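You operate a simulated robot arm through the tools that you are given. There is no shell and no other tool.

The job below is to be done with a simulated robot arm. You get a single attempt, and the scene is never put back.

JOB
Close carton one, tape it and stand it in the out tray.
Fine: shut the flap first, slide the pink tray under the tape press, lay one strip, then slide the tray out again. Where these are worked on the way, their far stop is far enough and under half their travel is too little: pink tray.

The check looks at the end state, three seconds after you hand in, the way a careful person would. Anything else that was tipped, shoved, dropped, spilled or broken makes it a failure.

ROBOT AND FRAMES
A 7-joint arm with a two-finger gripper, fixed in place. Base frame: the origin is on the floor under the middle of its stand, x ahead of it, y to its left, z up. Readings come in m, rad, newtons and seconds.
With the tool pointing down near the work surface it reaches from about 0.34 to 0.72 m from the base axis. Its first joint turns from -1.152 to 1.152 rad. Payload 2.45 kg.
Tool frame: the origin (TCP) lies between the finger pads and is the grasp point; the fingertips stand 0.026 m ahead of it; z points along the fingers, y is the line along which they close. The gripper opens to 0.096 m; its body begins 0.069 m behind the TCP.
Orientation is that of the tool frame in the base frame, as a unit quaternion [x, y, z, w]. With the fingers straight down and closing along the base's y, the tool's x points along the base's -x, its y along +y and its z along -z.

CONTROLS
- The arm moves only by the tool step_arm. Its argument "series" is a list of rows, each a list of 7 numbers: the shift along the tool's x, y, z in m, then the turn, a rotation vector about the tool's x, y, z in rad, then the opening, from 0 (shut) to 1 (fully open). In form: [[x, y, z, rx, ry, rz, fingers], ...]. A call has 1 to 20 rows; each row shifts and turns the commanded pose from where the row before left it, along the tool's axes as they then stand. Rows are played at 5 a second. More than 0.05 m and 0.15 rad between two rows, or a gripper value outside its range, and nothing of the call is played. A pose out of reach is approached as far as the arm can. The call stops where the force on the tool passes 40 N (or 10 N more than at its start, if that is more) or the arm is blocked; 0.2 s more then pass. The fingers move at their own pace (about 0.05 m/s each) and stop on an object; they squeeze with about 32 N. The grip force told is the motor's: it shows also when the fingers shut on nothing. Time passes only in rows, and 0.2 s behind the last, so rows that do not move let the fingers close. It gives the time, the measured TCP pose, the force on the tool (base axes), the opening and the grip force at its end, in the units of the frame above (readings bear some noise), with the torque about the TCP (base axes, N m) and any sound that the robot's microphone picked up.
- Cameras (640 x 400 px; columns grow to the right, rows downward): "scene" is fixed at [0.1763, -0.4096, 1.4119]; the picture's right is [0.58, -0.81, 0.00], its down [-0.54, -0.39, -0.74] and it looks along [0.60, 0.44, -0.67] (base axes); focal length 357 px, centre (320, 200). "wrist" rides on the gripper at [0.082, 0.003, -0.098] in the tool frame; the picture's right is [-0.04, 1.00, 0.00], its down [-0.73, -0.03, -0.68] and it looks along [-0.68, -0.03, 0.73] (tool axes); focal length 256 px, centre (320, 200). There is no depth. A picture from a camera that has moved, and an enlarged one, comes with that camera's place and axes in the base frame and with its lens.
- get_image(camera): a new picture of that camera. The clock stands still meanwhile.
- zoom(camera, box): a new picture of the part [left, top, right, bottom] of that camera's present view, enlarged. The clock stands still meanwhile.
- close_job(): hands the job in; it is judged then, once.

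Places have to be worked out from the pictures, the camera data and where the tool is seen. Open the gripper and draw the arm clear of the work before you hand the job in, unless the task says otherwise.

The tools are called after "Emit:" as name(argument=value, ...) on one line, values as JSON. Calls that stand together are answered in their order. step_arm: Moves the arm, as the interface text tells. Its arguments: {"type":"object","properties":{"series":{"type":"array"}},"required":["series"]} The other tools are called the same way: get_image (camera) takes a picture; zoom (camera, box) takes an enlarged picture of a part of a camera's view; close_job () hands the job in.

At the start:

```text
clock: 0.0
tool_pos: [0.4049, -0.1153, 1.1549]
orientation: [0.0, 1.0, 0.0, 0.001]
force: [0.6, -0.8, 0.3]
moment: [0.0, -0.03, 0.0]
grip_width: 0.096
finger_force: 0.0
```

scene: 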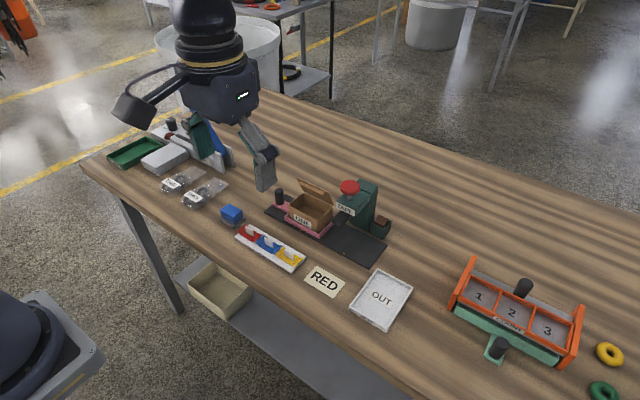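
wrist: 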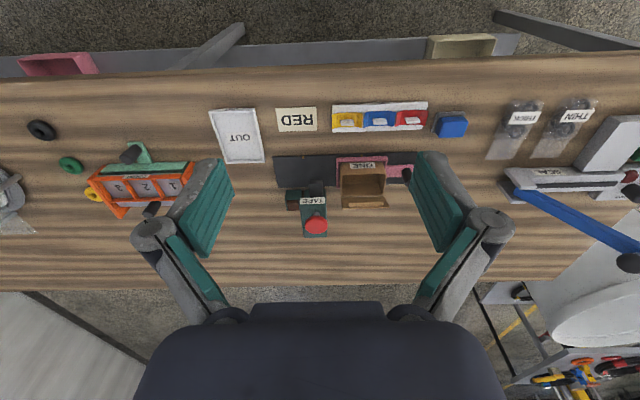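

The first pictures show carton ONE open on the pink tray beside the TAPE press with a red button. I'll zoom in to see the details before moving.

Emit:
zoom(camera="scene", box=[240, 160, 420, 280])

Emit:
zoom(camera="wrist", box=[200, 80, 480, 255])

Emit:
zoom(camera="scene", box=[220, 200, 440, 340])

```text
3.33 times, centred on (330, 220) of scene
camera zoom: at [0.1763, -0.4096, 1.4119], right [0.58, -0.81, 0.0], down [-0.54, -0.39, -0.74], along [0.6, 0.44, -0.67], focal length 1191 px, centre (287, 133)
```

zoom: 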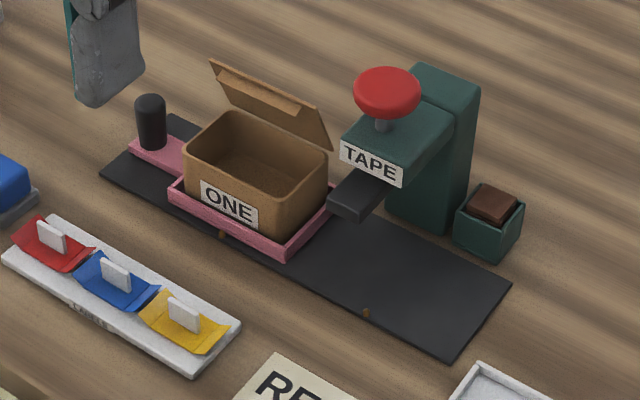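

```text
2.29 times, centred on (340, 168) of wrist
camera zoom: at [0.3235, -0.1126, 1.2525], right [0.04, 1.0, 0.0], down [0.73, -0.03, 0.68], along [0.68, -0.03, -0.73], focal length 585 px, centre (274, 274)
```

zoom: 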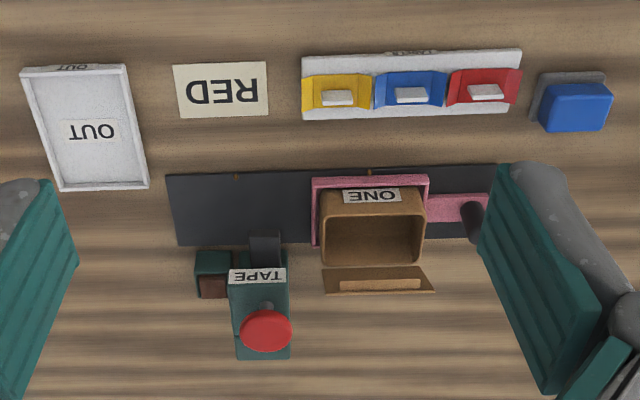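

```text
2.86 times, centred on (330, 270) of scene
camera zoom: at [0.1763, -0.4096, 1.4119], right [0.58, -0.81, 0.0], down [-0.54, -0.39, -0.74], along [0.6, 0.44, -0.67], focal length 1021 px, centre (291, 0)
```

zoom: 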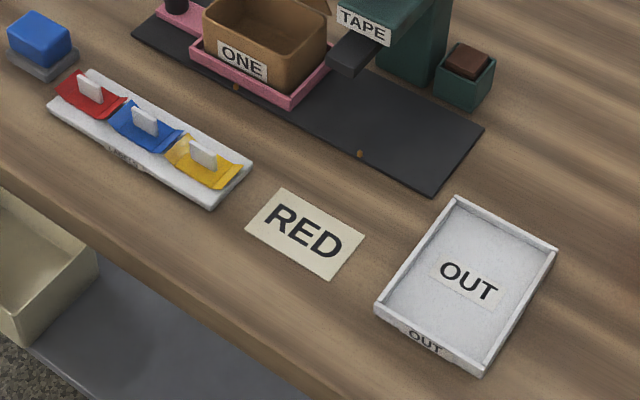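

I need finer views of the carton flap, the tray and the press, so I'll zoom further before moving.

Emit:
zoom(camera="scene", box=[262, 170, 342, 220])

Emit:
zoom(camera="scene", box=[310, 170, 406, 230])

Emit:
zoom(camera="wrist", box=[270, 145, 430, 245])

```text
8.00 times, centred on (302, 195) of scene
camera zoom: at [0.1763, -0.4096, 1.4119], right [0.58, -0.81, 0.0], down [-0.54, -0.39, -0.74], along [0.6, 0.44, -0.67], focal length 2858 px, centre (464, 240)
```

zoom: 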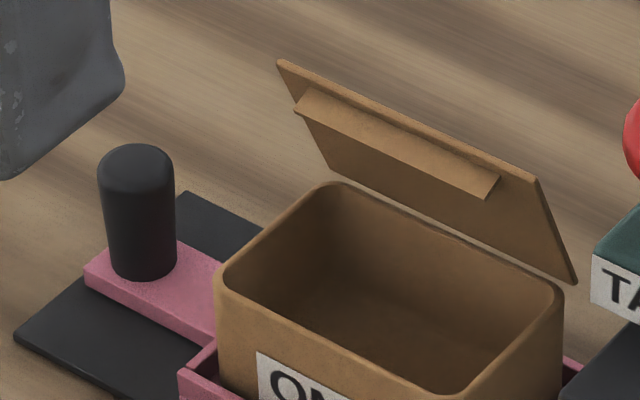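

```text
6.67 times, centred on (358, 200) of scene
camera zoom: at [0.1763, -0.4096, 1.4119], right [0.58, -0.81, 0.0], down [-0.54, -0.39, -0.74], along [0.6, 0.44, -0.67], focal length 2382 px, centre (67, 200)
```

zoom: 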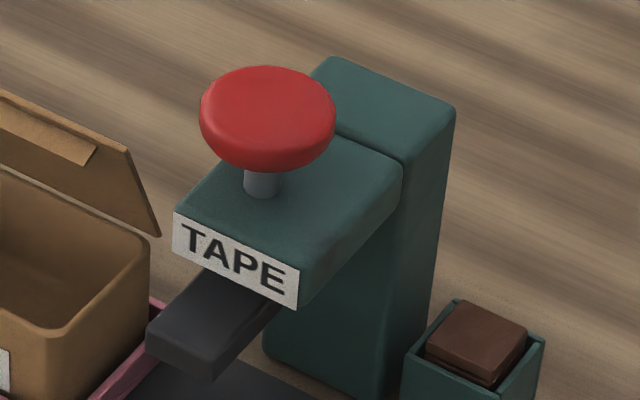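

```text
4.00 times, centred on (350, 195) of wrist
camera zoom: at [0.3235, -0.1126, 1.2525], right [0.04, 1.0, 0.0], down [0.73, -0.03, 0.68], along [0.68, -0.03, -0.73], focal length 1024 px, centre (200, 220)
```

zoom: 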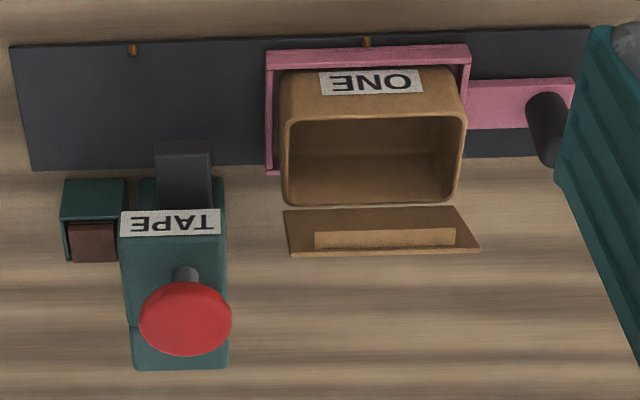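

The flap is hinged on the far (+x) rim and leans slightly inward, the red button sits near (0.665, -0.134, 0.95), and the tray knob near (0.645, 0.046, 0.86). I'll check the gripper shape and the OUT tray before moving.

Emit:
zoom(camera="scene", box=[100, 0, 340, 200])

Emit:
zoom(camera="wrist", box=[190, 90, 350, 190])

Emit:
zoom(camera="scene", box=[335, 255, 431, 335])

```text
2.00 times, centred on (220, 100) of scene
camera zoom: at [0.1763, -0.4096, 1.4119], right [0.58, -0.81, 0.0], down [-0.54, -0.39, -0.74], along [0.6, 0.44, -0.67], focal length 715 px, centre (520, 400)
```

zoom: 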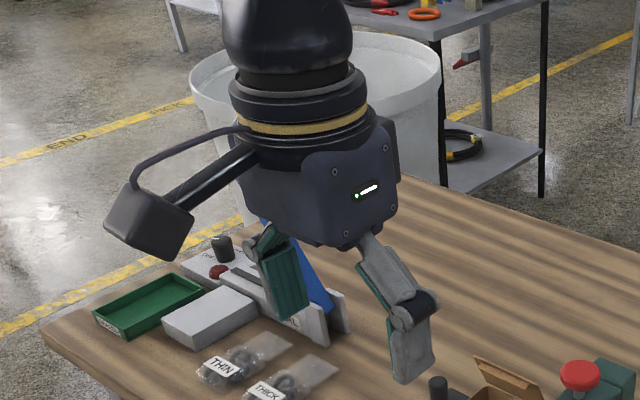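

```text
4.00 times, centred on (270, 140) of wrist
camera zoom: at [0.3235, -0.1126, 1.2525], right [0.04, 1.0, 0.0], down [0.73, -0.03, 0.68], along [0.68, -0.03, -0.73], focal length 1024 px, centre (520, 440)
```

zoom: 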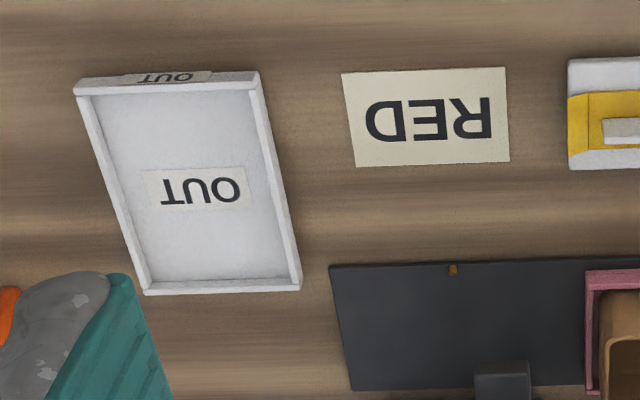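

```text
5.00 times, centred on (383, 295) of scene
camera zoom: at [0.1763, -0.4096, 1.4119], right [0.58, -0.81, 0.0], down [-0.54, -0.39, -0.74], along [0.6, 0.44, -0.67], focal length 1786 px, centre (5, -275)
```

zoom: 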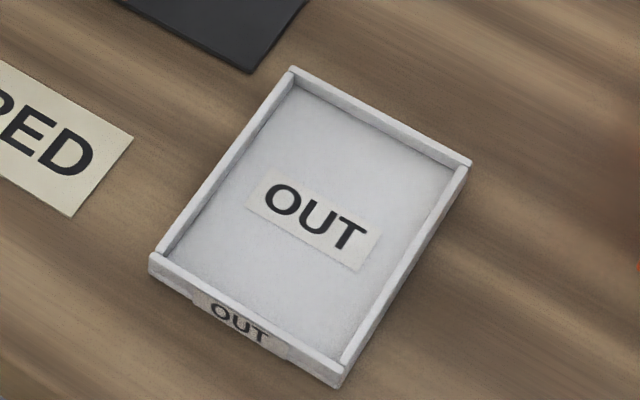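

The OUT tray outline comes to roughly x 0.505–0.614, y −0.320 to −0.240, so the carton (about 0.09 × 0.06) will have to be turned 90° to fit. I'll first move the gripper to a safe viewpoint above the carton.

Emit:
step_arm(series=[[-0.0325, 0.0125, 0.0208, 0, 0, 0, 1], [-0.0325, 0.0125, 0.0208, 0, 0, 0, 1], [-0.0325, 0.0125, 0.0208, 0, 0, 0, 1], [-0.0325, 0.0125, 0.0208, 0, 0, 0, 1], [-0.0325, 0.0125, 0.0208, 0, 0, 0, 1], [-0.0325, 0.0125, 0.0208, 0, 0, 0, 1]])

```text
clock: 1.4
tool_pos: [0.5986, -0.0434, 1.0288]
orientation: [0.0, 1.0, 0.001, 0.0]
force: [0.4, 0.2, 0.4]
moment: [0.0, 0.02, 0.0]
grip_width: 0.0961
finger_force: 0.1
```

The arm arrived at (0.599, −0.043, 1.029) freely. I'll take both pictures from here.

Emit:
get_image(camera="wrist")

Emit:
get_image(camera="scene")

```text
taken
camera wrist: at [0.5183, -0.0391, 1.1265], right [0.04, 1.0, 0.0], down [0.73, -0.03, 0.68], along [0.68, -0.03, -0.73], focal length 256 px, centre (320, 200)
```

wrist: 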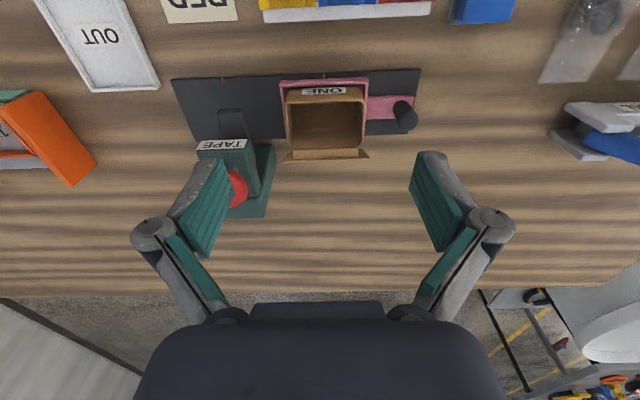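

```text
taken
```

scene: 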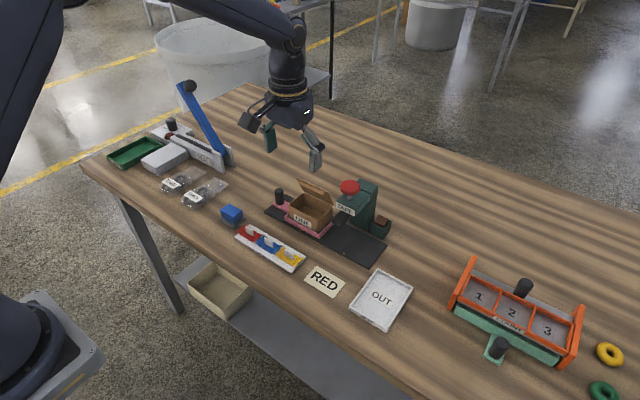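

The view is clear of contact; I'll zoom in on the carton, flap and press from this angle to refine their positions.

Emit:
zoom(camera="wrist", box=[260, 60, 436, 170])

Emit:
zoom(camera="wrist", box=[150, 60, 310, 160])

Emit:
zoom(camera="wrist", box=[20, 0, 180, 100])

```text
3.64 times, centred on (348, 115) of wrist
camera zoom: at [0.5183, -0.0391, 1.1265], right [0.04, 1.0, 0.0], down [0.73, -0.03, 0.68], along [0.68, -0.03, -0.73], focal length 931 px, centre (218, 509)
```

zoom: 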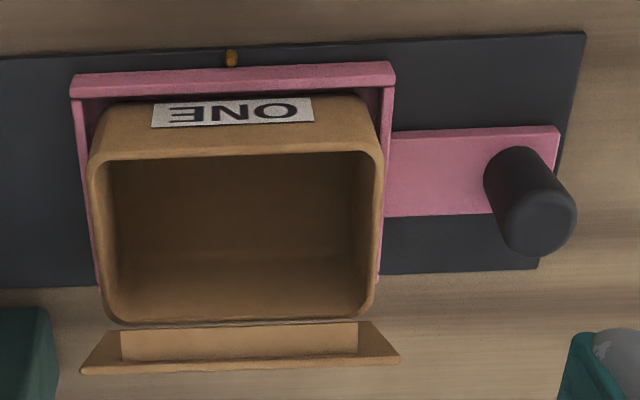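

```text
4.00 times, centred on (230, 110) of wrist
camera zoom: at [0.5183, -0.0391, 1.1265], right [0.04, 1.0, 0.0], down [0.73, -0.03, 0.68], along [0.68, -0.03, -0.73], focal length 1024 px, centre (680, 560)
```

zoom: 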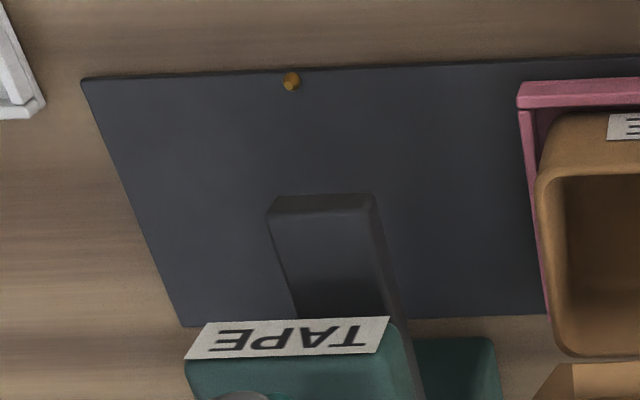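

```text
4.00 times, centred on (100, 50) of wrist
camera zoom: at [0.5183, -0.0391, 1.1265], right [0.04, 1.0, 0.0], down [0.73, -0.03, 0.68], along [0.68, -0.03, -0.73], focal length 1024 px, centre (1200, 800)
```

zoom: 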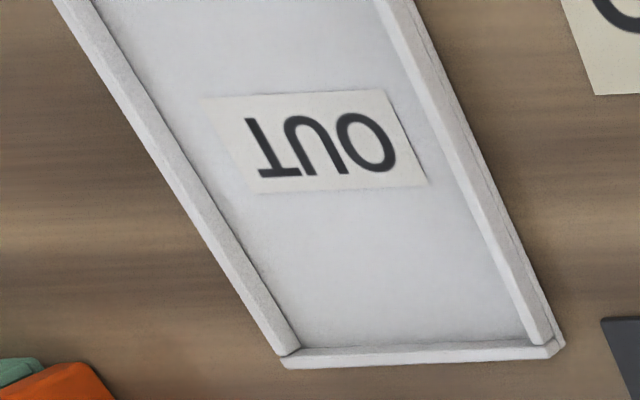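

The carton spans about x 0.630–0.687, y −0.083 to 0.005, with the flap's hinge at (0.688, 0.855) and its tip at x 0.666, z 0.91. I'll shut the fingers while moving over behind the flap at x ≈ 0.705, still high.

Emit:
step_arm(series=[[-0.0355, 0.003, 0, 0, 0, 0, 0], [-0.0355, 0.003, 0, 0, 0, 0, 0], [-0.0355, 0.003, 0, 0, 0, 0, 0], [0, 0, 0, 0, 0, 0, 0], [0, 0, 0, 0, 0, 0, 0], [0, 0, 0, 0, 0, 0, 0]])

Emit:
get_image(camera="scene")

```text
clock: 2.8
tool_pos: [0.7049, -0.0337, 1.031]
orientation: [0.0, 1.0, 0.0, 0.001]
force: [0.3, -0.2, 0.2]
moment: [0.01, -0.02, 0.02]
grip_width: 0.0
finger_force: 28.7
```

```text
taken
```

scene: 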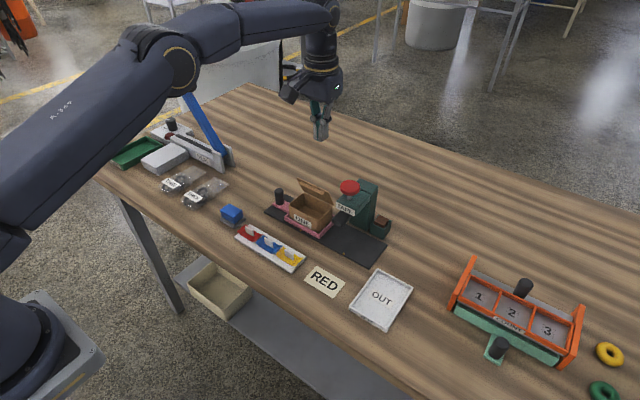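

The fingers are shut and the pose is (0.705, −0.034, 1.031). I'll descend part way so the fingertips are level with the flap's tip, then check the clearance.

Emit:
step_arm(series=[[0, 0, 0.03, 0, 0, 0, 0], [0, 0, 0.03, 0, 0, 0, 0], [0, 0, 0.03, 0, 0, 0, 0]])

Emit:
zoom(camera="scene", box=[262, 120, 390, 220])

Emit:
get_image(camera="wrist")

```text
clock: 3.6
tool_pos: [0.7064, -0.0325, 0.9415]
orientation: [0.0, 1.0, 0.0, 0.0]
force: [-0.7, 0.2, -0.3]
moment: [0.01, 0.02, 0.03]
grip_width: 0.0001
finger_force: 29.0
```

```text
4.00 times, centred on (326, 170) of scene
camera zoom: at [0.1763, -0.4096, 1.4119], right [0.58, -0.81, 0.0], down [-0.54, -0.39, -0.74], along [0.6, 0.44, -0.67], focal length 1429 px, centre (296, 320)
```

zoom: 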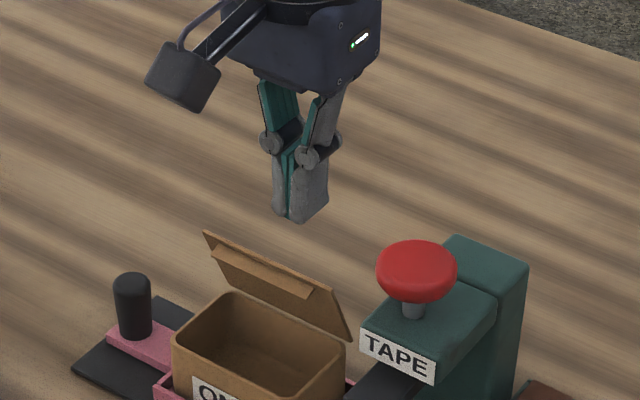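

```text
taken
camera wrist: at [0.6255, -0.0289, 1.0383], right [0.04, 1.0, 0.0], down [0.73, -0.03, 0.68], along [0.68, -0.03, -0.73], focal length 256 px, centre (320, 200)
```

wrist: 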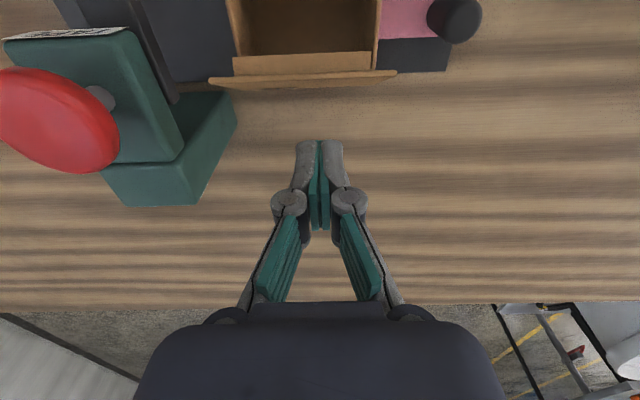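

Fingertips' front face is about x 0.697, about 3 cm behind the flap's tip. I'll descend 3 cm behind the flap and start pushing it toward the robot in small steps.

Emit:
step_arm(series=[[0, 0, 0.015, 0, 0, 0, 0], [0, 0, 0.015, 0, 0, 0, 0], [0.01, 0, 0, 0, 0, 0, 0], [0.01, 0, 0, 0, 0, 0, 0], [0.01, 0, 0, 0, 0, 0, 0]])

Emit:
zoom(camera="scene", box=[262, 120, 390, 220])

Emit:
get_image(camera="wrist")

```text
clock: 4.8
tool_pos: [0.6753, -0.0325, 0.9117]
orientation: [0.0, 1.0, 0.0, 0.0]
force: [-0.2, 0.3, -0.4]
moment: [0.0, 0.01, -0.02]
grip_width: 0.0058
finger_force: 28.4
```

```text
4.00 times, centred on (326, 170) of scene
camera zoom: at [0.1763, -0.4096, 1.4119], right [0.58, -0.81, 0.0], down [-0.54, -0.39, -0.74], along [0.6, 0.44, -0.67], focal length 1429 px, centre (296, 320)
```

zoom: 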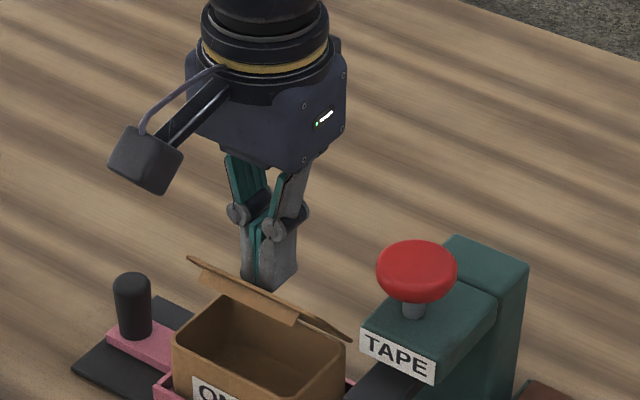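

```text
taken
camera wrist: at [0.5952, -0.0287, 1.008], right [0.04, 1.0, 0.0], down [0.73, -0.03, 0.68], along [0.68, -0.03, -0.73], focal length 256 px, centre (320, 200)
```

wrist: 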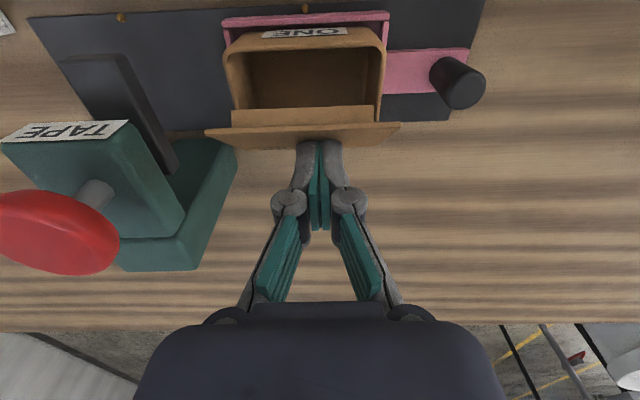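

The flap is folding forward in contact with the fingers, with hardly any force. I'll continue another 2 cm toward the robot and start lowering.

Emit:
step_arm(series=[[0.01, 0, 0, 0, 0, 0, 0], [0.01, 0, 0, 0, 0, 0, 0], [0.004, 0, 0.006, 0, 0, 0, 0], [0.003, 0, 0.006, 0, 0, 0, 0]])

Emit:
zoom(camera="scene", box=[262, 120, 390, 220])

Emit:
get_image(camera="wrist")

```text
clock: 5.8
tool_pos: [0.6489, -0.0331, 0.8989]
orientation: [0.0, 1.0, 0.0, 0.0]
force: [0.7, 0.3, -0.2]
moment: [0.02, -0.03, 0.02]
grip_width: 0.006
finger_force: 28.9
```

```text
4.00 times, centred on (326, 170) of scene
camera zoom: at [0.1763, -0.4096, 1.4119], right [0.58, -0.81, 0.0], down [-0.54, -0.39, -0.74], along [0.6, 0.44, -0.67], focal length 1429 px, centre (296, 320)
```

zoom: 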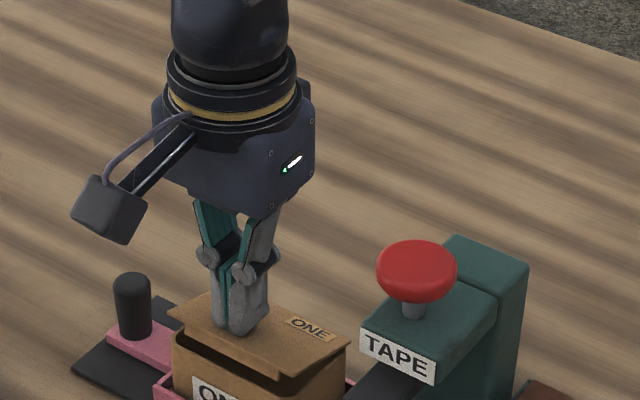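

```text
taken
camera wrist: at [0.5681, -0.0284, 0.9952], right [0.04, 1.0, 0.0], down [0.73, -0.03, 0.68], along [0.68, -0.03, -0.73], focal length 256 px, centre (320, 200)
```

wrist: 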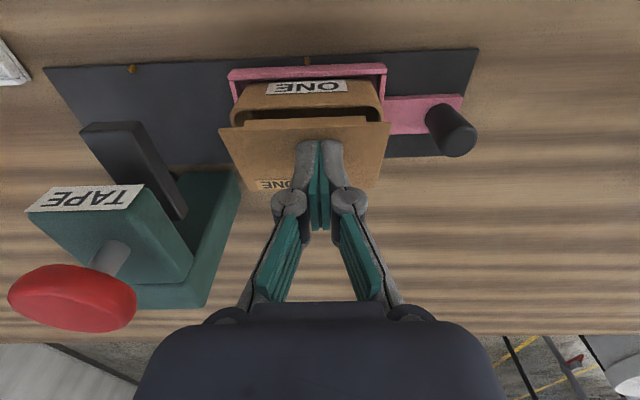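

The flap is nearly down (fingertips at about z 0.873, rim about 0.855). I'll press it down the rest of the way in small steps until the force rises.

Emit:
step_arm(series=[[0.002, 0, 0.004, 0, 0, 0, 0], [0.002, 0, 0.004, 0, 0, 0, 0], [0, 0, 0.003, 0, 0, 0, 0], [0, 0, 0.003, 0, 0, 0, 0]])

Emit:
zoom(camera="scene", box=[262, 140, 390, 240])

Emit:
zoom(camera="wrist", box=[200, 40, 440, 190])

```text
clock: 6.8
tool_pos: [0.6452, -0.0318, 0.8843]
orientation: [0.0, 1.0, 0.0, 0.0]
force: [-0.1, 0.5, 0.0]
moment: [0.0, -0.03, -0.01]
grip_width: 0.0
finger_force: 28.7
```

```text
4.00 times, centred on (326, 190) of scene
camera zoom: at [0.1763, -0.4096, 1.4119], right [0.58, -0.81, 0.0], down [-0.54, -0.39, -0.74], along [0.6, 0.44, -0.67], focal length 1429 px, centre (296, 240)
```

zoom: 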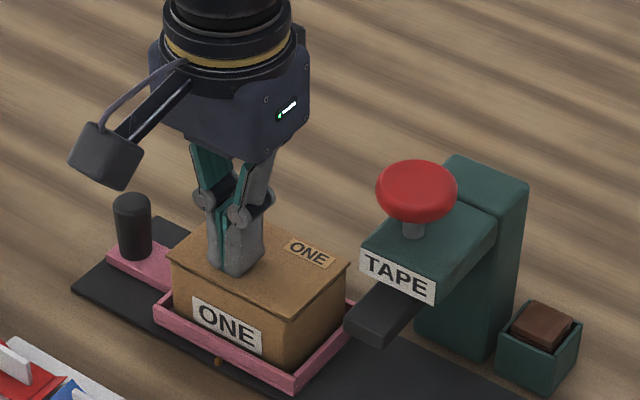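

```text
2.67 times, centred on (320, 115) of wrist
camera zoom: at [0.5644, -0.0279, 0.9816], right [0.04, 1.0, 0.0], down [0.73, -0.03, 0.68], along [0.68, -0.03, -0.73], focal length 683 px, centre (320, 427)
```

zoom: 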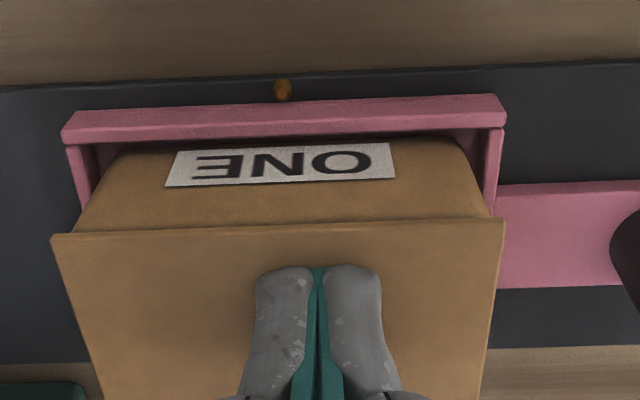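

The lid looks shut flush on the carton with almost no force. I'll press a touch further to be sure it is fully seated.

Emit:
step_arm(series=[[0, 0, 0.0015, 0, 0, 0, 0], [0, 0, 0.0015, 0, 0, 0, 0], [0, 0, 0.0015, 0, 0, 0, 0]])

```text
clock: 7.6
tool_pos: [0.6444, -0.0331, 0.8811]
orientation: [-0.001, 1.0, 0.0, 0.001]
force: [-7.5, 2.1, 24.7]
moment: [0.06, 0.02, -0.02]
grip_width: 0.0062
finger_force: 28.4
```

A 25 N push back at tip height 0.855 means the lid is seated. I'll lift straight up and check whether it stays shut.

Emit:
step_arm(series=[[0, 0, -0.01, 0, 0, 0, 0], [0, 0, -0.03, 0, 0, 0, 0], [0, 0, -0.04, 0, 0, 0, 0], [0, 0, -0.04, 0, 0, 0, 0], [0.02, 0, -0.02, 0, 0, 0, 0]])

Emit:
zoom(camera="scene", box=[262, 140, 390, 240])

Emit:
get_image(camera="wrist")

```text
clock: 8.8
tool_pos: [0.6236, -0.0319, 1.021]
orientation: [0.001, 1.0, -0.001, 0.0]
force: [-0.7, 0.0, 0.3]
moment: [-0.02, 0.02, 0.0]
grip_width: 0.0
finger_force: 28.4
```

```text
4.00 times, centred on (326, 190) of scene
camera zoom: at [0.1763, -0.4096, 1.412], right [0.58, -0.81, 0.0], down [-0.54, -0.39, -0.74], along [0.6, 0.44, -0.67], focal length 1429 px, centre (296, 240)
```

zoom: 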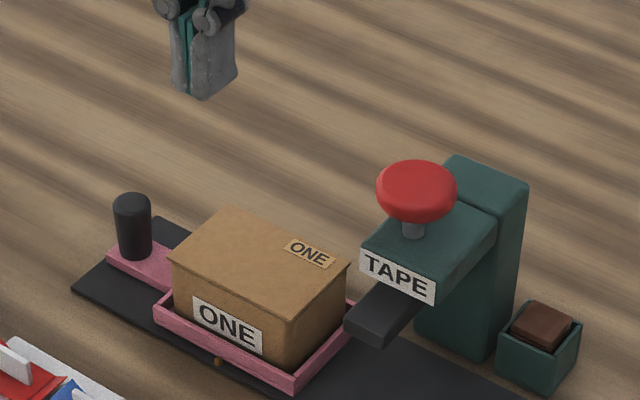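

```text
taken
camera wrist: at [0.5439, -0.0286, 1.1172], right [0.04, 1.0, 0.0], down [0.73, -0.03, 0.68], along [0.68, -0.03, -0.73], focal length 256 px, centre (320, 200)
```

wrist: 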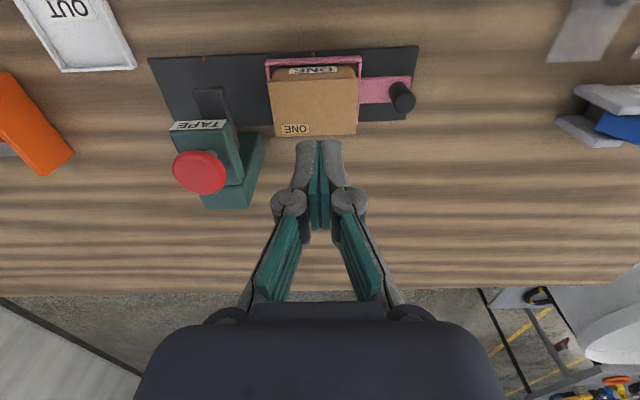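

The lid stays shut. I'll zoom the wrist view to fix the lid, knob and tray positions more tightly before handling the knob.

Emit:
zoom(camera="wrist", box=[256, 45, 432, 155])

Emit:
zoom(camera="scene", box=[255, 170, 351, 230])

```text
3.64 times, centred on (344, 100) of wrist
camera zoom: at [0.5439, -0.0286, 1.1172], right [0.04, 1.0, 0.0], down [0.73, -0.03, 0.68], along [0.68, -0.03, -0.73], focal length 931 px, centre (233, 564)
```

zoom: 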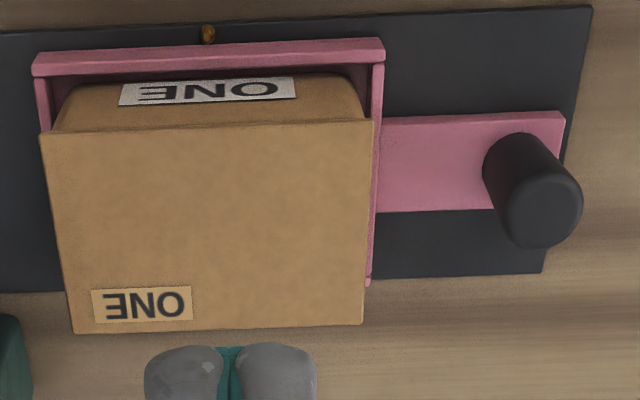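

```text
6.67 times, centred on (303, 200) of scene
camera zoom: at [0.1763, -0.4096, 1.412], right [0.58, -0.81, 0.0], down [-0.54, -0.39, -0.74], along [0.6, 0.44, -0.67], focal length 2382 px, centre (433, 200)
```

zoom: 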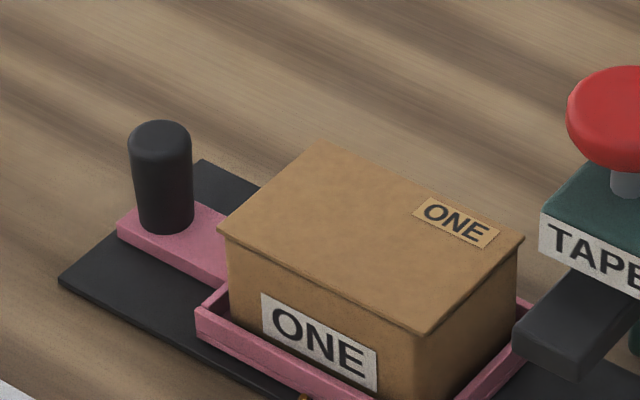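

Lid centre is about (0.656, −0.040) with top z ≈ 0.856, and the knob is about (0.656, 0.056) with top z ≈ 0.85. I'll turn the tool 90° in place so the fingers close along x, with the camera on the +y side.

Emit:
step_arm(series=[[0, 0, 0, 0, 0, 0.1309, 0.6], [0, 0, 0, 0, 0, 0.1309, 0.6], [0, 0, 0, 0, 0, 0.1309, 0.6], [0, 0, 0, 0, 0, 0.1309, 0.6], [0, 0, 0, 0, 0, 0.1309, 0.6], [0, 0, 0, 0, 0, 0.1309, 0.6], [0, 0, 0, 0, 0, 0.1309, 0.6], [0, 0, 0, 0, 0, 0.1309, 0.6], [0, 0, 0, 0, 0, 0.1309, 0.6], [0, 0, 0, 0, 0, 0.1309, 0.6], [0, 0, 0, 0, 0, 0.1309, 0.6], [0, 0, 0, 0, 0, 0.1309, 0.6]])

```text
clock: 11.4
tool_pos: [0.6262, -0.0327, 1.02]
orientation: [0.708, 0.707, 0.0, -0.001]
force: [0.2, -0.8, -0.3]
moment: [0.0, 0.02, 0.0]
grip_width: 0.0578
finger_force: 0.1
```

The turn worked (tool x now along +y, tool y along +x). I'll move over the knob and lower to about z 0.92 for a check.

Emit:
step_arm(series=[[0.0297, 0.01, 0, 0, 0, 0, 0.6], [0.0297, 0.01, 0, 0, 0, 0, 0.6], [0.0297, 0.01, 0, 0, 0, 0, 0.6], [0, 0, 0.035, 0, 0, 0, 0.6], [0, 0, 0.035, 0, 0, 0, 0.6], [0, 0, 0.03, 0, 0, 0, 0.6]])

Emit:
get_image(camera="wrist")

Emit:
zoom(camera="scene", box=[230, 130, 358, 230])

```text
clock: 12.8
tool_pos: [0.6555, 0.0572, 0.9201]
orientation: [0.707, 0.707, 0.0, 0.0]
force: [0.9, 0.5, -0.3]
moment: [0.0, 0.03, 0.01]
grip_width: 0.0577
finger_force: 0.1
```

```text
taken
camera wrist: at [0.6594, 0.1387, 1.0183], right [1.0, -0.04, 0.0], down [-0.03, -0.73, 0.68], along [-0.03, -0.68, -0.73], focal length 256 px, centre (320, 200)
```

wrist: 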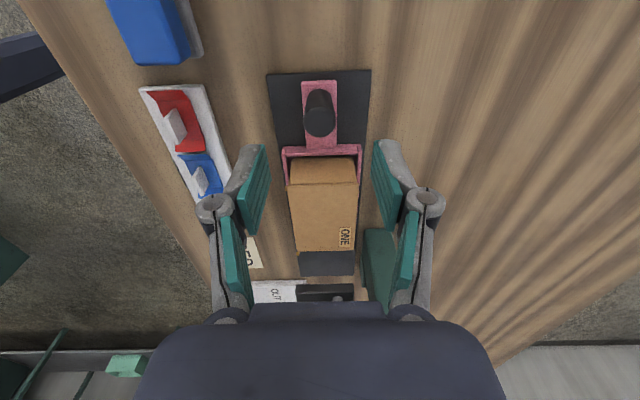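

```text
4.00 times, centred on (294, 180) of scene
camera zoom: at [0.1763, -0.4096, 1.4119], right [0.58, -0.81, 0.0], down [-0.54, -0.39, -0.74], along [0.6, 0.44, -0.67], focal length 1429 px, centre (424, 280)
```

zoom: 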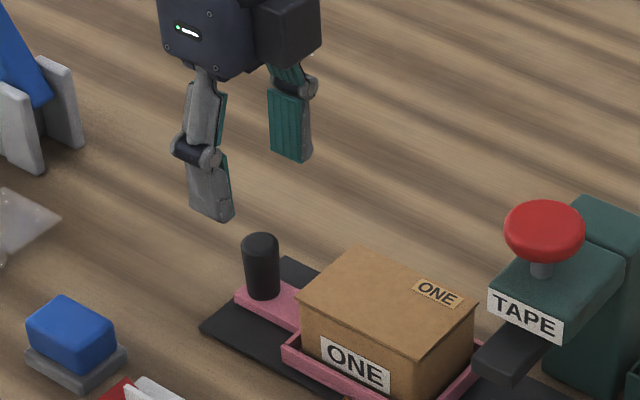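

The knob is centred between the open fingers in the wrist view (about x 0.656, y 0.057). I'll lower until the fingertips are around z 0.824 and close on the knob.

Emit:
step_arm(series=[[0, 0, 0.025, 0, 0, 0, 0.6], [0, 0, 0.025, 0, 0, 0, 0.6], [0, 0, 0.01, 0, 0, 0, 0.6], [0, 0, 0.01, 0, 0, 0, 0.6]])

Emit:
zoom(camera="scene", box=[230, 150, 358, 250])

Emit:
get_image(camera="wrist")

```text
clock: 13.8
tool_pos: [0.6554, 0.0574, 0.8507]
orientation: [0.706, 0.708, 0.001, 0.0]
force: [-0.4, 0.7, -0.8]
moment: [0.02, 0.0, -0.05]
grip_width: 0.0576
finger_force: 0.1
```

```text
4.00 times, centred on (294, 200) of scene
camera zoom: at [0.1763, -0.4096, 1.4119], right [0.58, -0.81, 0.0], down [-0.54, -0.39, -0.74], along [0.6, 0.44, -0.67], focal length 1429 px, centre (424, 200)
```

zoom: 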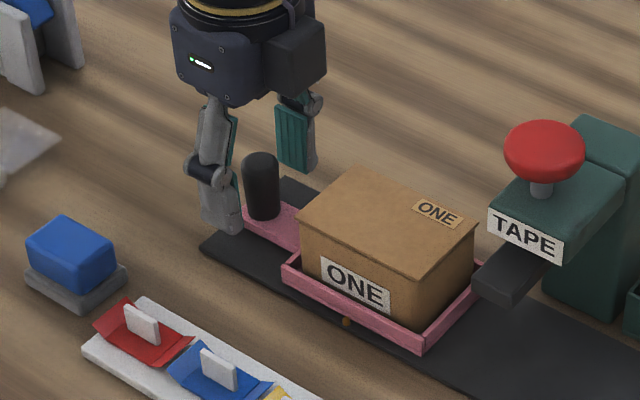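

```text
taken
camera wrist: at [0.6587, 0.1391, 0.9475], right [1.0, -0.04, 0.0], down [-0.03, -0.73, 0.68], along [-0.03, -0.68, -0.73], focal length 256 px, centre (320, 200)
```

wrist: 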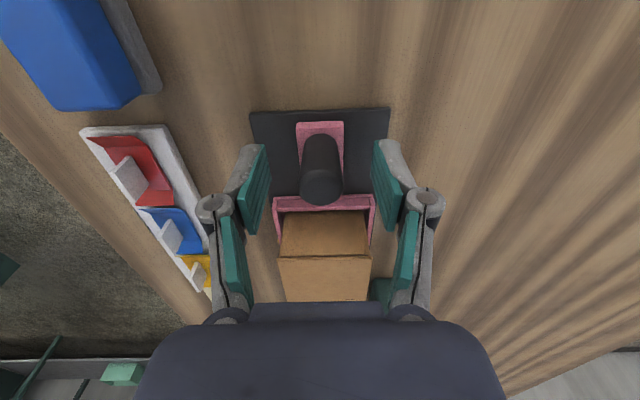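

The fingers straddle the knob on both sides without touching anything. I'll close them on it.

Emit:
step_arm(series=[[0, 0, 0, 0, 0, 0, 0], [0, 0, 0, 0, 0, 0, 0], [0, 0, 0, 0, 0, 0, 0], [0, 0, 0, 0, 0, 0, 0]])

```text
clock: 14.8
tool_pos: [0.6559, 0.0561, 0.8492]
orientation: [0.707, 0.707, 0.0, 0.0]
force: [5.8, 0.4, -3.8]
moment: [0.06, 0.02, 0.01]
grip_width: 0.0209
finger_force: 45.0
```

Gripped on the knob (width 0.021). I'll slide the tray toward −y in small steps, halfway first, then look.

Emit:
step_arm(series=[[-0.008, 0, 0, 0, 0, 0, 0], [-0.012, 0, 0, 0, 0, 0, 0], [-0.012, 0, 0, 0, 0, 0, 0], [-0.012, 0, 0, 0, 0, 0, 0], [-0.012, 0, 0, 0, 0, 0, 0], [-0.008, 0, 0, 0, 0, 0, 0]])

Emit:
zoom(camera="scene", box=[262, 140, 422, 265])

```text
clock: 16.2
tool_pos: [0.6545, -0.0075, 0.849]
orientation: [0.707, 0.707, 0.0, 0.001]
force: [5.9, -0.5, -6.7]
moment: [0.12, 0.07, -0.06]
grip_width: 0.0208
finger_force: 45.1
```

```text
3.20 times, centred on (342, 202) of scene
camera zoom: at [0.1766, -0.4096, 1.4119], right [0.58, -0.81, 0.0], down [-0.54, -0.39, -0.74], along [0.6, 0.44, -0.67], focal length 1143 px, centre (250, 192)
```

zoom: 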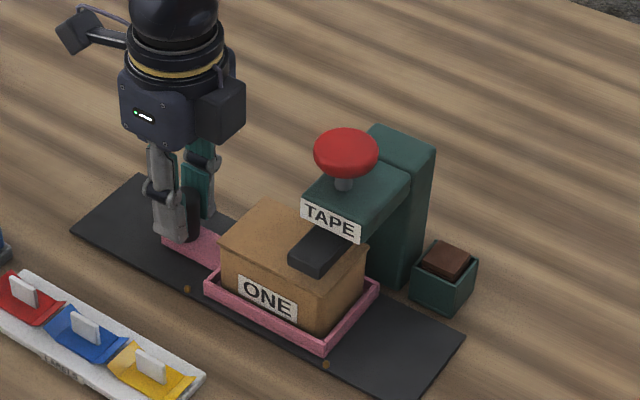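

The tray has slid 0.064 m and the carton clears the press foot, but the block on the gripper's −y side would come close to the red button further on. I'll open slightly, tilt the tool 0.3 rad about x so the body leans away to +y, and re-grip.

Emit:
step_arm(series=[[0, 0, 0, 0, 0, 0, 0.45], [0, 0, 0, 0, 0, 0, 0.45], [0, 0, 0, 0, 0, 0, 0.45], [0, 0, 0, 0, -0.1, 0, 0.45], [0, 0, 0, 0, -0.1, 0, 0.45], [0, 0, 0, 0, -0.1, 0, 0.45], [0, 0, 0, 0, 0, 0, 0], [0, 0, 0, 0, 0, 0, 0], [0, 0, 0, 0, 0, 0, 0]])

Emit:
zoom(camera="scene", box=[262, 140, 422, 265])

Emit:
get_image(camera="wrist")

```text
clock: 18.2
tool_pos: [0.6545, -0.0085, 0.8505]
orientation: [0.698, 0.7, -0.105, 0.106]
force: [2.2, 0.4, 0.5]
moment: [-0.71, 0.02, 0.0]
grip_width: 0.0207
finger_force: 43.1
```

```text
3.20 times, centred on (342, 202) of scene
camera zoom: at [0.1764, -0.4096, 1.412], right [0.58, -0.81, 0.0], down [-0.54, -0.39, -0.74], along [0.6, 0.44, -0.67], focal length 1143 px, centre (250, 192)
```

zoom: 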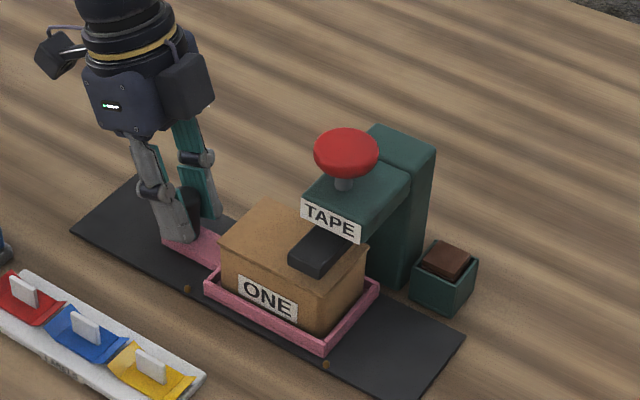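

```text
taken
camera wrist: at [0.659, 0.1, 0.9187], right [1.0, -0.04, 0.01], down [-0.03, -0.5, 0.87], along [-0.03, -0.87, -0.5], focal length 256 px, centre (320, 200)
```

wrist: 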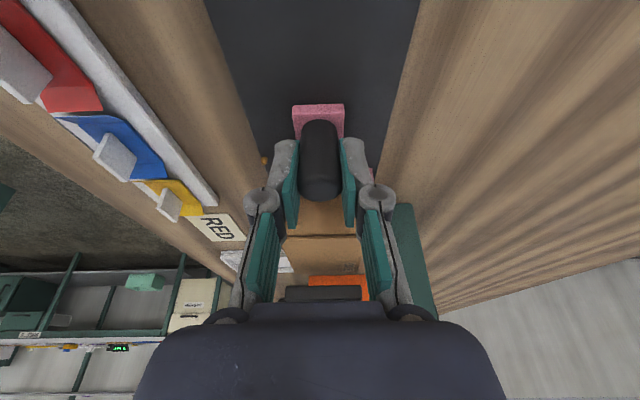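

The gripper now leans away from the press and holds the knob. I'll slide on toward −y, compensating for the tilt, and watch the force for the far stop.

Emit:
step_arm(series=[[-0.00764, 0, 0.00236, 0, 0, 0, 0], [-0.00764, 0, 0.00236, 0, 0, 0, 0], [-0.00764, 0, 0.00236, 0, 0, 0, 0], [-0.00764, 0, 0.00236, 0, 0, 0, 0]])

Emit:
zoom(camera="scene", box=[262, 140, 422, 265])

```text
clock: 19.2
tool_pos: [0.6548, -0.0395, 0.8498]
orientation: [0.699, 0.699, -0.105, 0.107]
force: [12.2, 1.1, -1.0]
moment: [-0.33, 0.11, 0.11]
grip_width: 0.0208
finger_force: 44.1
```

```text
3.20 times, centred on (342, 202) of scene
camera zoom: at [0.1766, -0.4096, 1.4119], right [0.58, -0.81, 0.0], down [-0.54, -0.39, -0.74], along [0.6, 0.44, -0.67], focal length 1143 px, centre (250, 192)
```

zoom: 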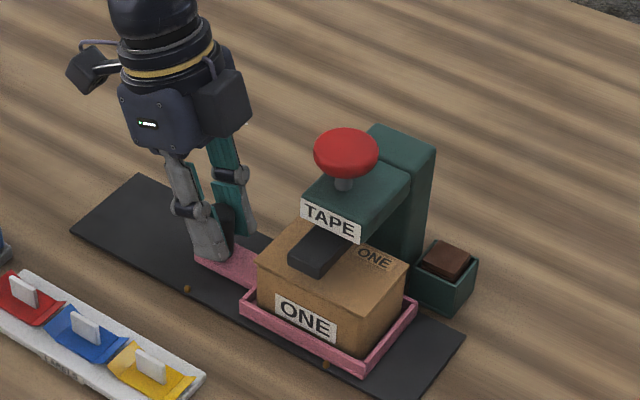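

The carton is now under the press foot, but no stop has been felt yet (y force only about 1 N). I'll keep sliding gently until the far stop.

Emit:
step_arm(series=[[-0.00573, 0, 0.00177, 0, 0, 0, 0], [-0.00573, 0, 0.00177, 0, 0, 0, 0], [-0.00573, 0, 0.00177, 0, 0, 0, 0], [-0.00573, 0, 0.00177, 0, 0, 0, 0]])

Emit:
zoom(camera="scene", box=[262, 140, 422, 265])

```text
clock: 20.2
tool_pos: [0.655, -0.0643, 0.8499]
orientation: [0.699, 0.699, -0.106, 0.107]
force: [0.5, 2.3, 22.7]
moment: [-0.37, 0.0, -0.22]
grip_width: 0.0209
finger_force: 45.1
```

```text
3.20 times, centred on (342, 202) of scene
camera zoom: at [0.1758, -0.4094, 1.4121], right [0.58, -0.81, 0.0], down [-0.54, -0.39, -0.74], along [0.6, 0.44, -0.67], focal length 1143 px, centre (250, 192)
```

zoom: 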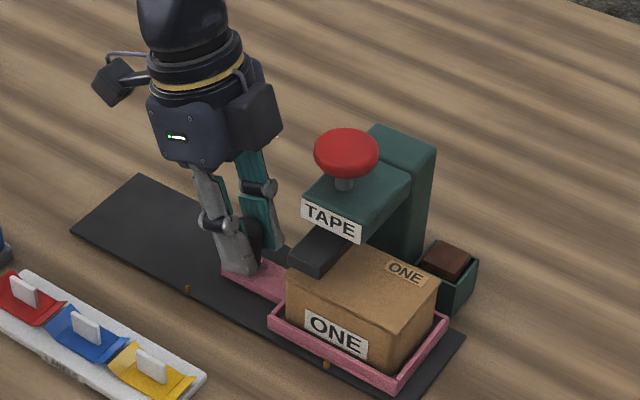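

The tray is at about 0.120 m of travel, lined up with the far orange peg, but the y force is still low. I'll nudge a few more millimetres to feel whether this is the stop.

Emit:
step_arm(series=[[-0.00287, 0, 0.00089, 0, 0, 0, 0], [-0.00191, 0, 0.00059, 0, 0, 0, 0]])

Emit:
zoom(camera="scene", box=[312, 190, 408, 270])

```text
clock: 20.8
tool_pos: [0.6556, -0.0643, 0.8488]
orientation: [0.699, 0.7, -0.103, 0.105]
force: [-4.8, 22.5, 25.5]
moment: [-0.19, 0.11, -0.03]
grip_width: 0.0212
finger_force: 44.9
```

```text
5.00 times, centred on (360, 230) of scene
camera zoom: at [0.1757, -0.409, 1.4122], right [0.58, -0.81, 0.0], down [-0.54, -0.39, -0.74], along [0.6, 0.44, -0.67], focal length 1786 px, centre (120, 50)
```

zoom: 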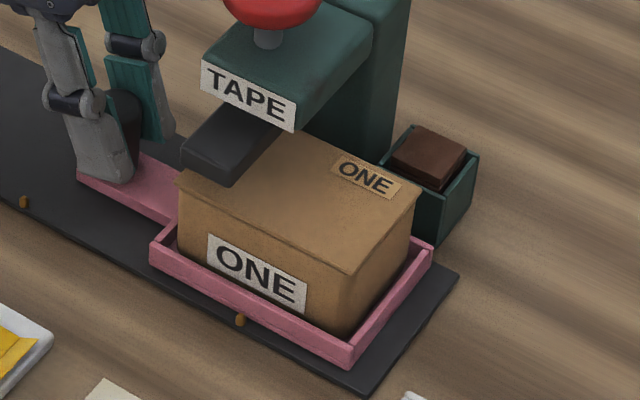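

The y force jumped to 22 N with no motion, so the tray is at its far stop (0.12 m of travel). I'll unload slightly, open the fingers and withdraw along the tilted tool axis away from the press.

Emit:
step_arm(series=[[0.00191, 0, -0.00059, 0, 0, 0, 0], [0, 0, 0, 0, 0, 0, 0.45], [0, 0, 0, 0, 0, 0, 0.45], [0, 0, 0, 0, 0, 0, 0.45], [0, 0, -0.02, 0, 0, 0, 0.45], [0, 0, -0.03, 0, 0, 0, 0.45], [0, 0, -0.04, 0, 0, 0, 0.45], [0, 0, -0.04, 0, 0, 0, 0.45], [0, 0, -0.04, 0, 0, 0, 0.45]])

Emit:
get_image(camera="wrist")

Emit:
zoom(camera="scene", box=[262, 140, 422, 265])

```text
clock: 22.8
tool_pos: [0.6535, -0.0157, 1.0118]
orientation: [0.699, 0.699, -0.106, 0.106]
force: [0.0, 0.2, 0.5]
moment: [0.02, -0.01, -0.01]
grip_width: 0.0431
finger_force: 0.0
```

```text
taken
camera wrist: at [0.6583, 0.092, 1.0814], right [1.0, -0.04, 0.01], down [-0.03, -0.5, 0.87], along [-0.03, -0.87, -0.5], focal length 256 px, centre (320, 200)
```

wrist: 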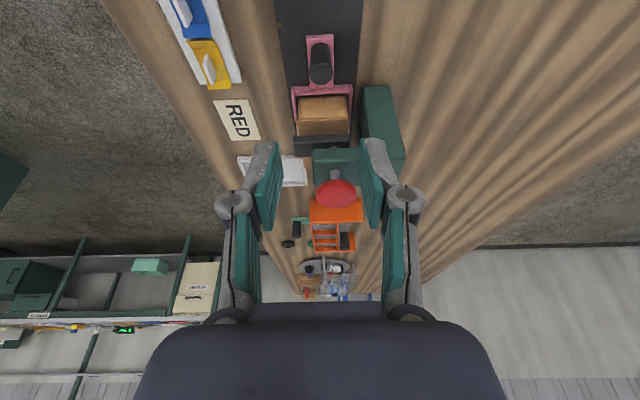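

```text
3.20 times, centred on (342, 202) of scene
camera zoom: at [0.1763, -0.4096, 1.412], right [0.58, -0.81, 0.0], down [-0.54, -0.39, -0.74], along [0.6, 0.44, -0.67], focal length 1143 px, centre (250, 192)
```

zoom: 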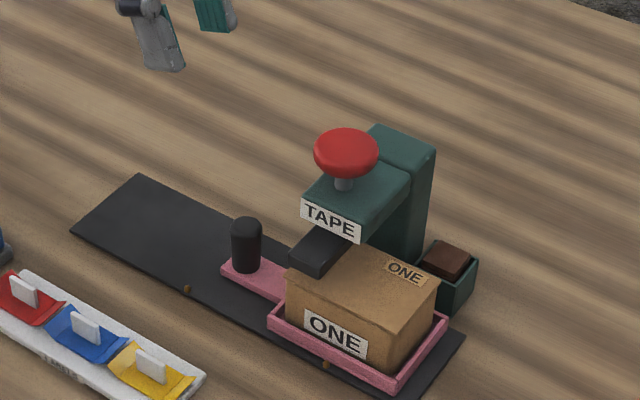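

The tray stayed in place with the carton under the foot. I'll straighten the tool, shut the fingers and move above the red button at about (0.665, −0.134).

Emit:
step_arm(series=[[0, 0, 0, 0, 0.1, 0, 0], [0, 0, 0, 0, 0.1, 0, 0], [0, 0, 0, 0, 0.1, 0, 0], [-0.0394, 0.0038, -0.006, 0, 0, 0, 0], [-0.0394, 0.0038, -0.006, 0, 0, 0, 0], [-0.0394, 0.0038, -0.006, 0, 0, 0, 0]])

Emit:
get_image(camera="wrist")

Emit:
zoom(camera="scene", box=[262, 100, 422, 225])

```text
clock: 24.2
tool_pos: [0.6655, -0.1348, 1.0276]
orientation: [0.707, 0.707, 0.0, 0.0]
force: [0.5, -0.1, -0.6]
moment: [0.02, -0.01, 0.02]
grip_width: 0.0
finger_force: 28.6
```

```text
taken
camera wrist: at [0.6703, -0.0519, 1.1249], right [1.0, -0.04, 0.0], down [-0.03, -0.73, 0.68], along [-0.03, -0.68, -0.73], focal length 256 px, centre (320, 200)
```

wrist: 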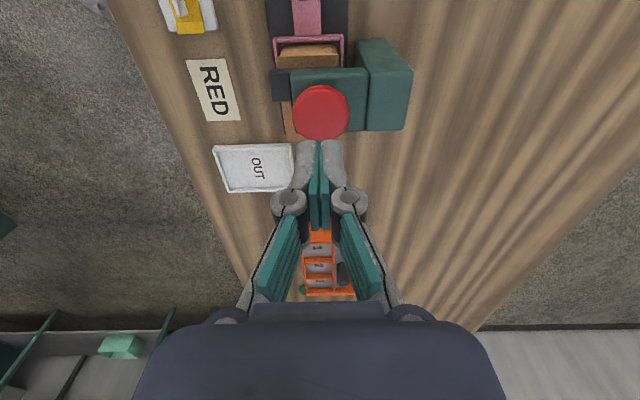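

```text
3.20 times, centred on (342, 162) of scene
camera zoom: at [0.1763, -0.4096, 1.4119], right [0.58, -0.81, 0.0], down [-0.54, -0.39, -0.74], along [0.6, 0.44, -0.67], focal length 1143 px, centre (250, 320)
```

zoom: 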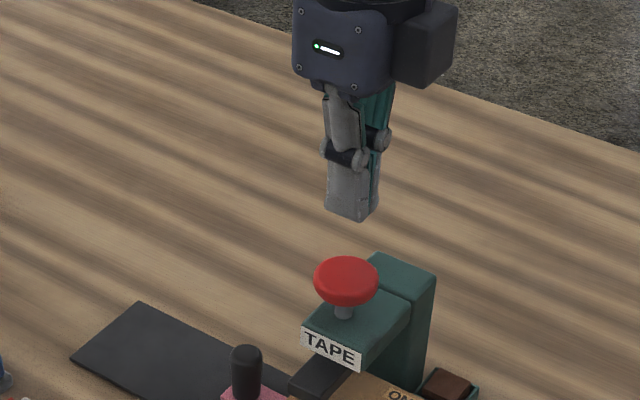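

The fingertips are nearly centred over the button (disc about (0.667, −0.131)). I'll trim by a few millimetres and lower to just above it.

Emit:
step_arm(series=[[0.003, 0.001, 0.015, 0, 0, 0, 0], [0, 0, 0.013, 0, 0, 0, 0], [0, 0, 0.01, 0, 0, 0, 0]])

Emit:
zoom(camera="scene", box=[312, 140, 408, 220])

Emit:
get_image(camera="wrist")

```text
clock: 25.0
tool_pos: [0.6676, -0.1316, 0.9904]
orientation: [0.707, 0.707, 0.0, 0.0]
force: [0.1, 0.6, 0.3]
moment: [0.0, 0.02, 0.01]
grip_width: 0.0
finger_force: 28.5
```

```text
5.00 times, centred on (360, 180) of scene
camera zoom: at [0.1763, -0.4096, 1.4119], right [0.58, -0.81, 0.0], down [-0.54, -0.39, -0.74], along [0.6, 0.44, -0.67], focal length 1786 px, centre (120, 300)
```

zoom: 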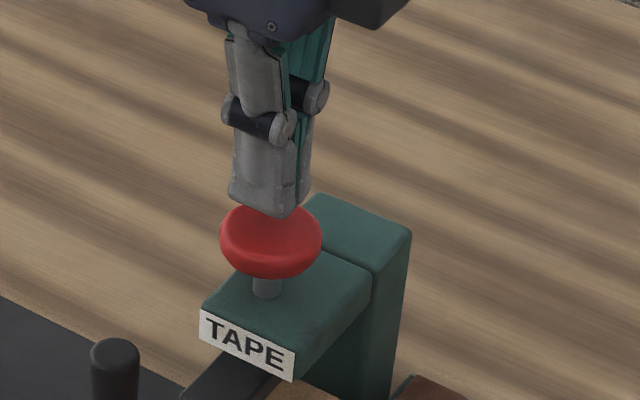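

```text
taken
camera wrist: at [0.6717, -0.0491, 1.0876], right [1.0, -0.04, 0.0], down [-0.03, -0.73, 0.68], along [-0.03, -0.68, -0.73], focal length 256 px, centre (320, 200)
```

wrist: 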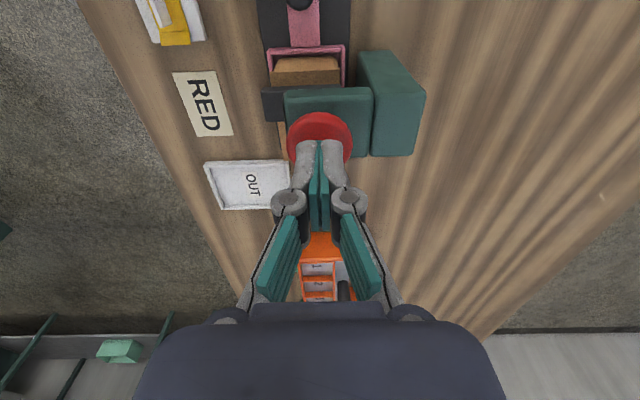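

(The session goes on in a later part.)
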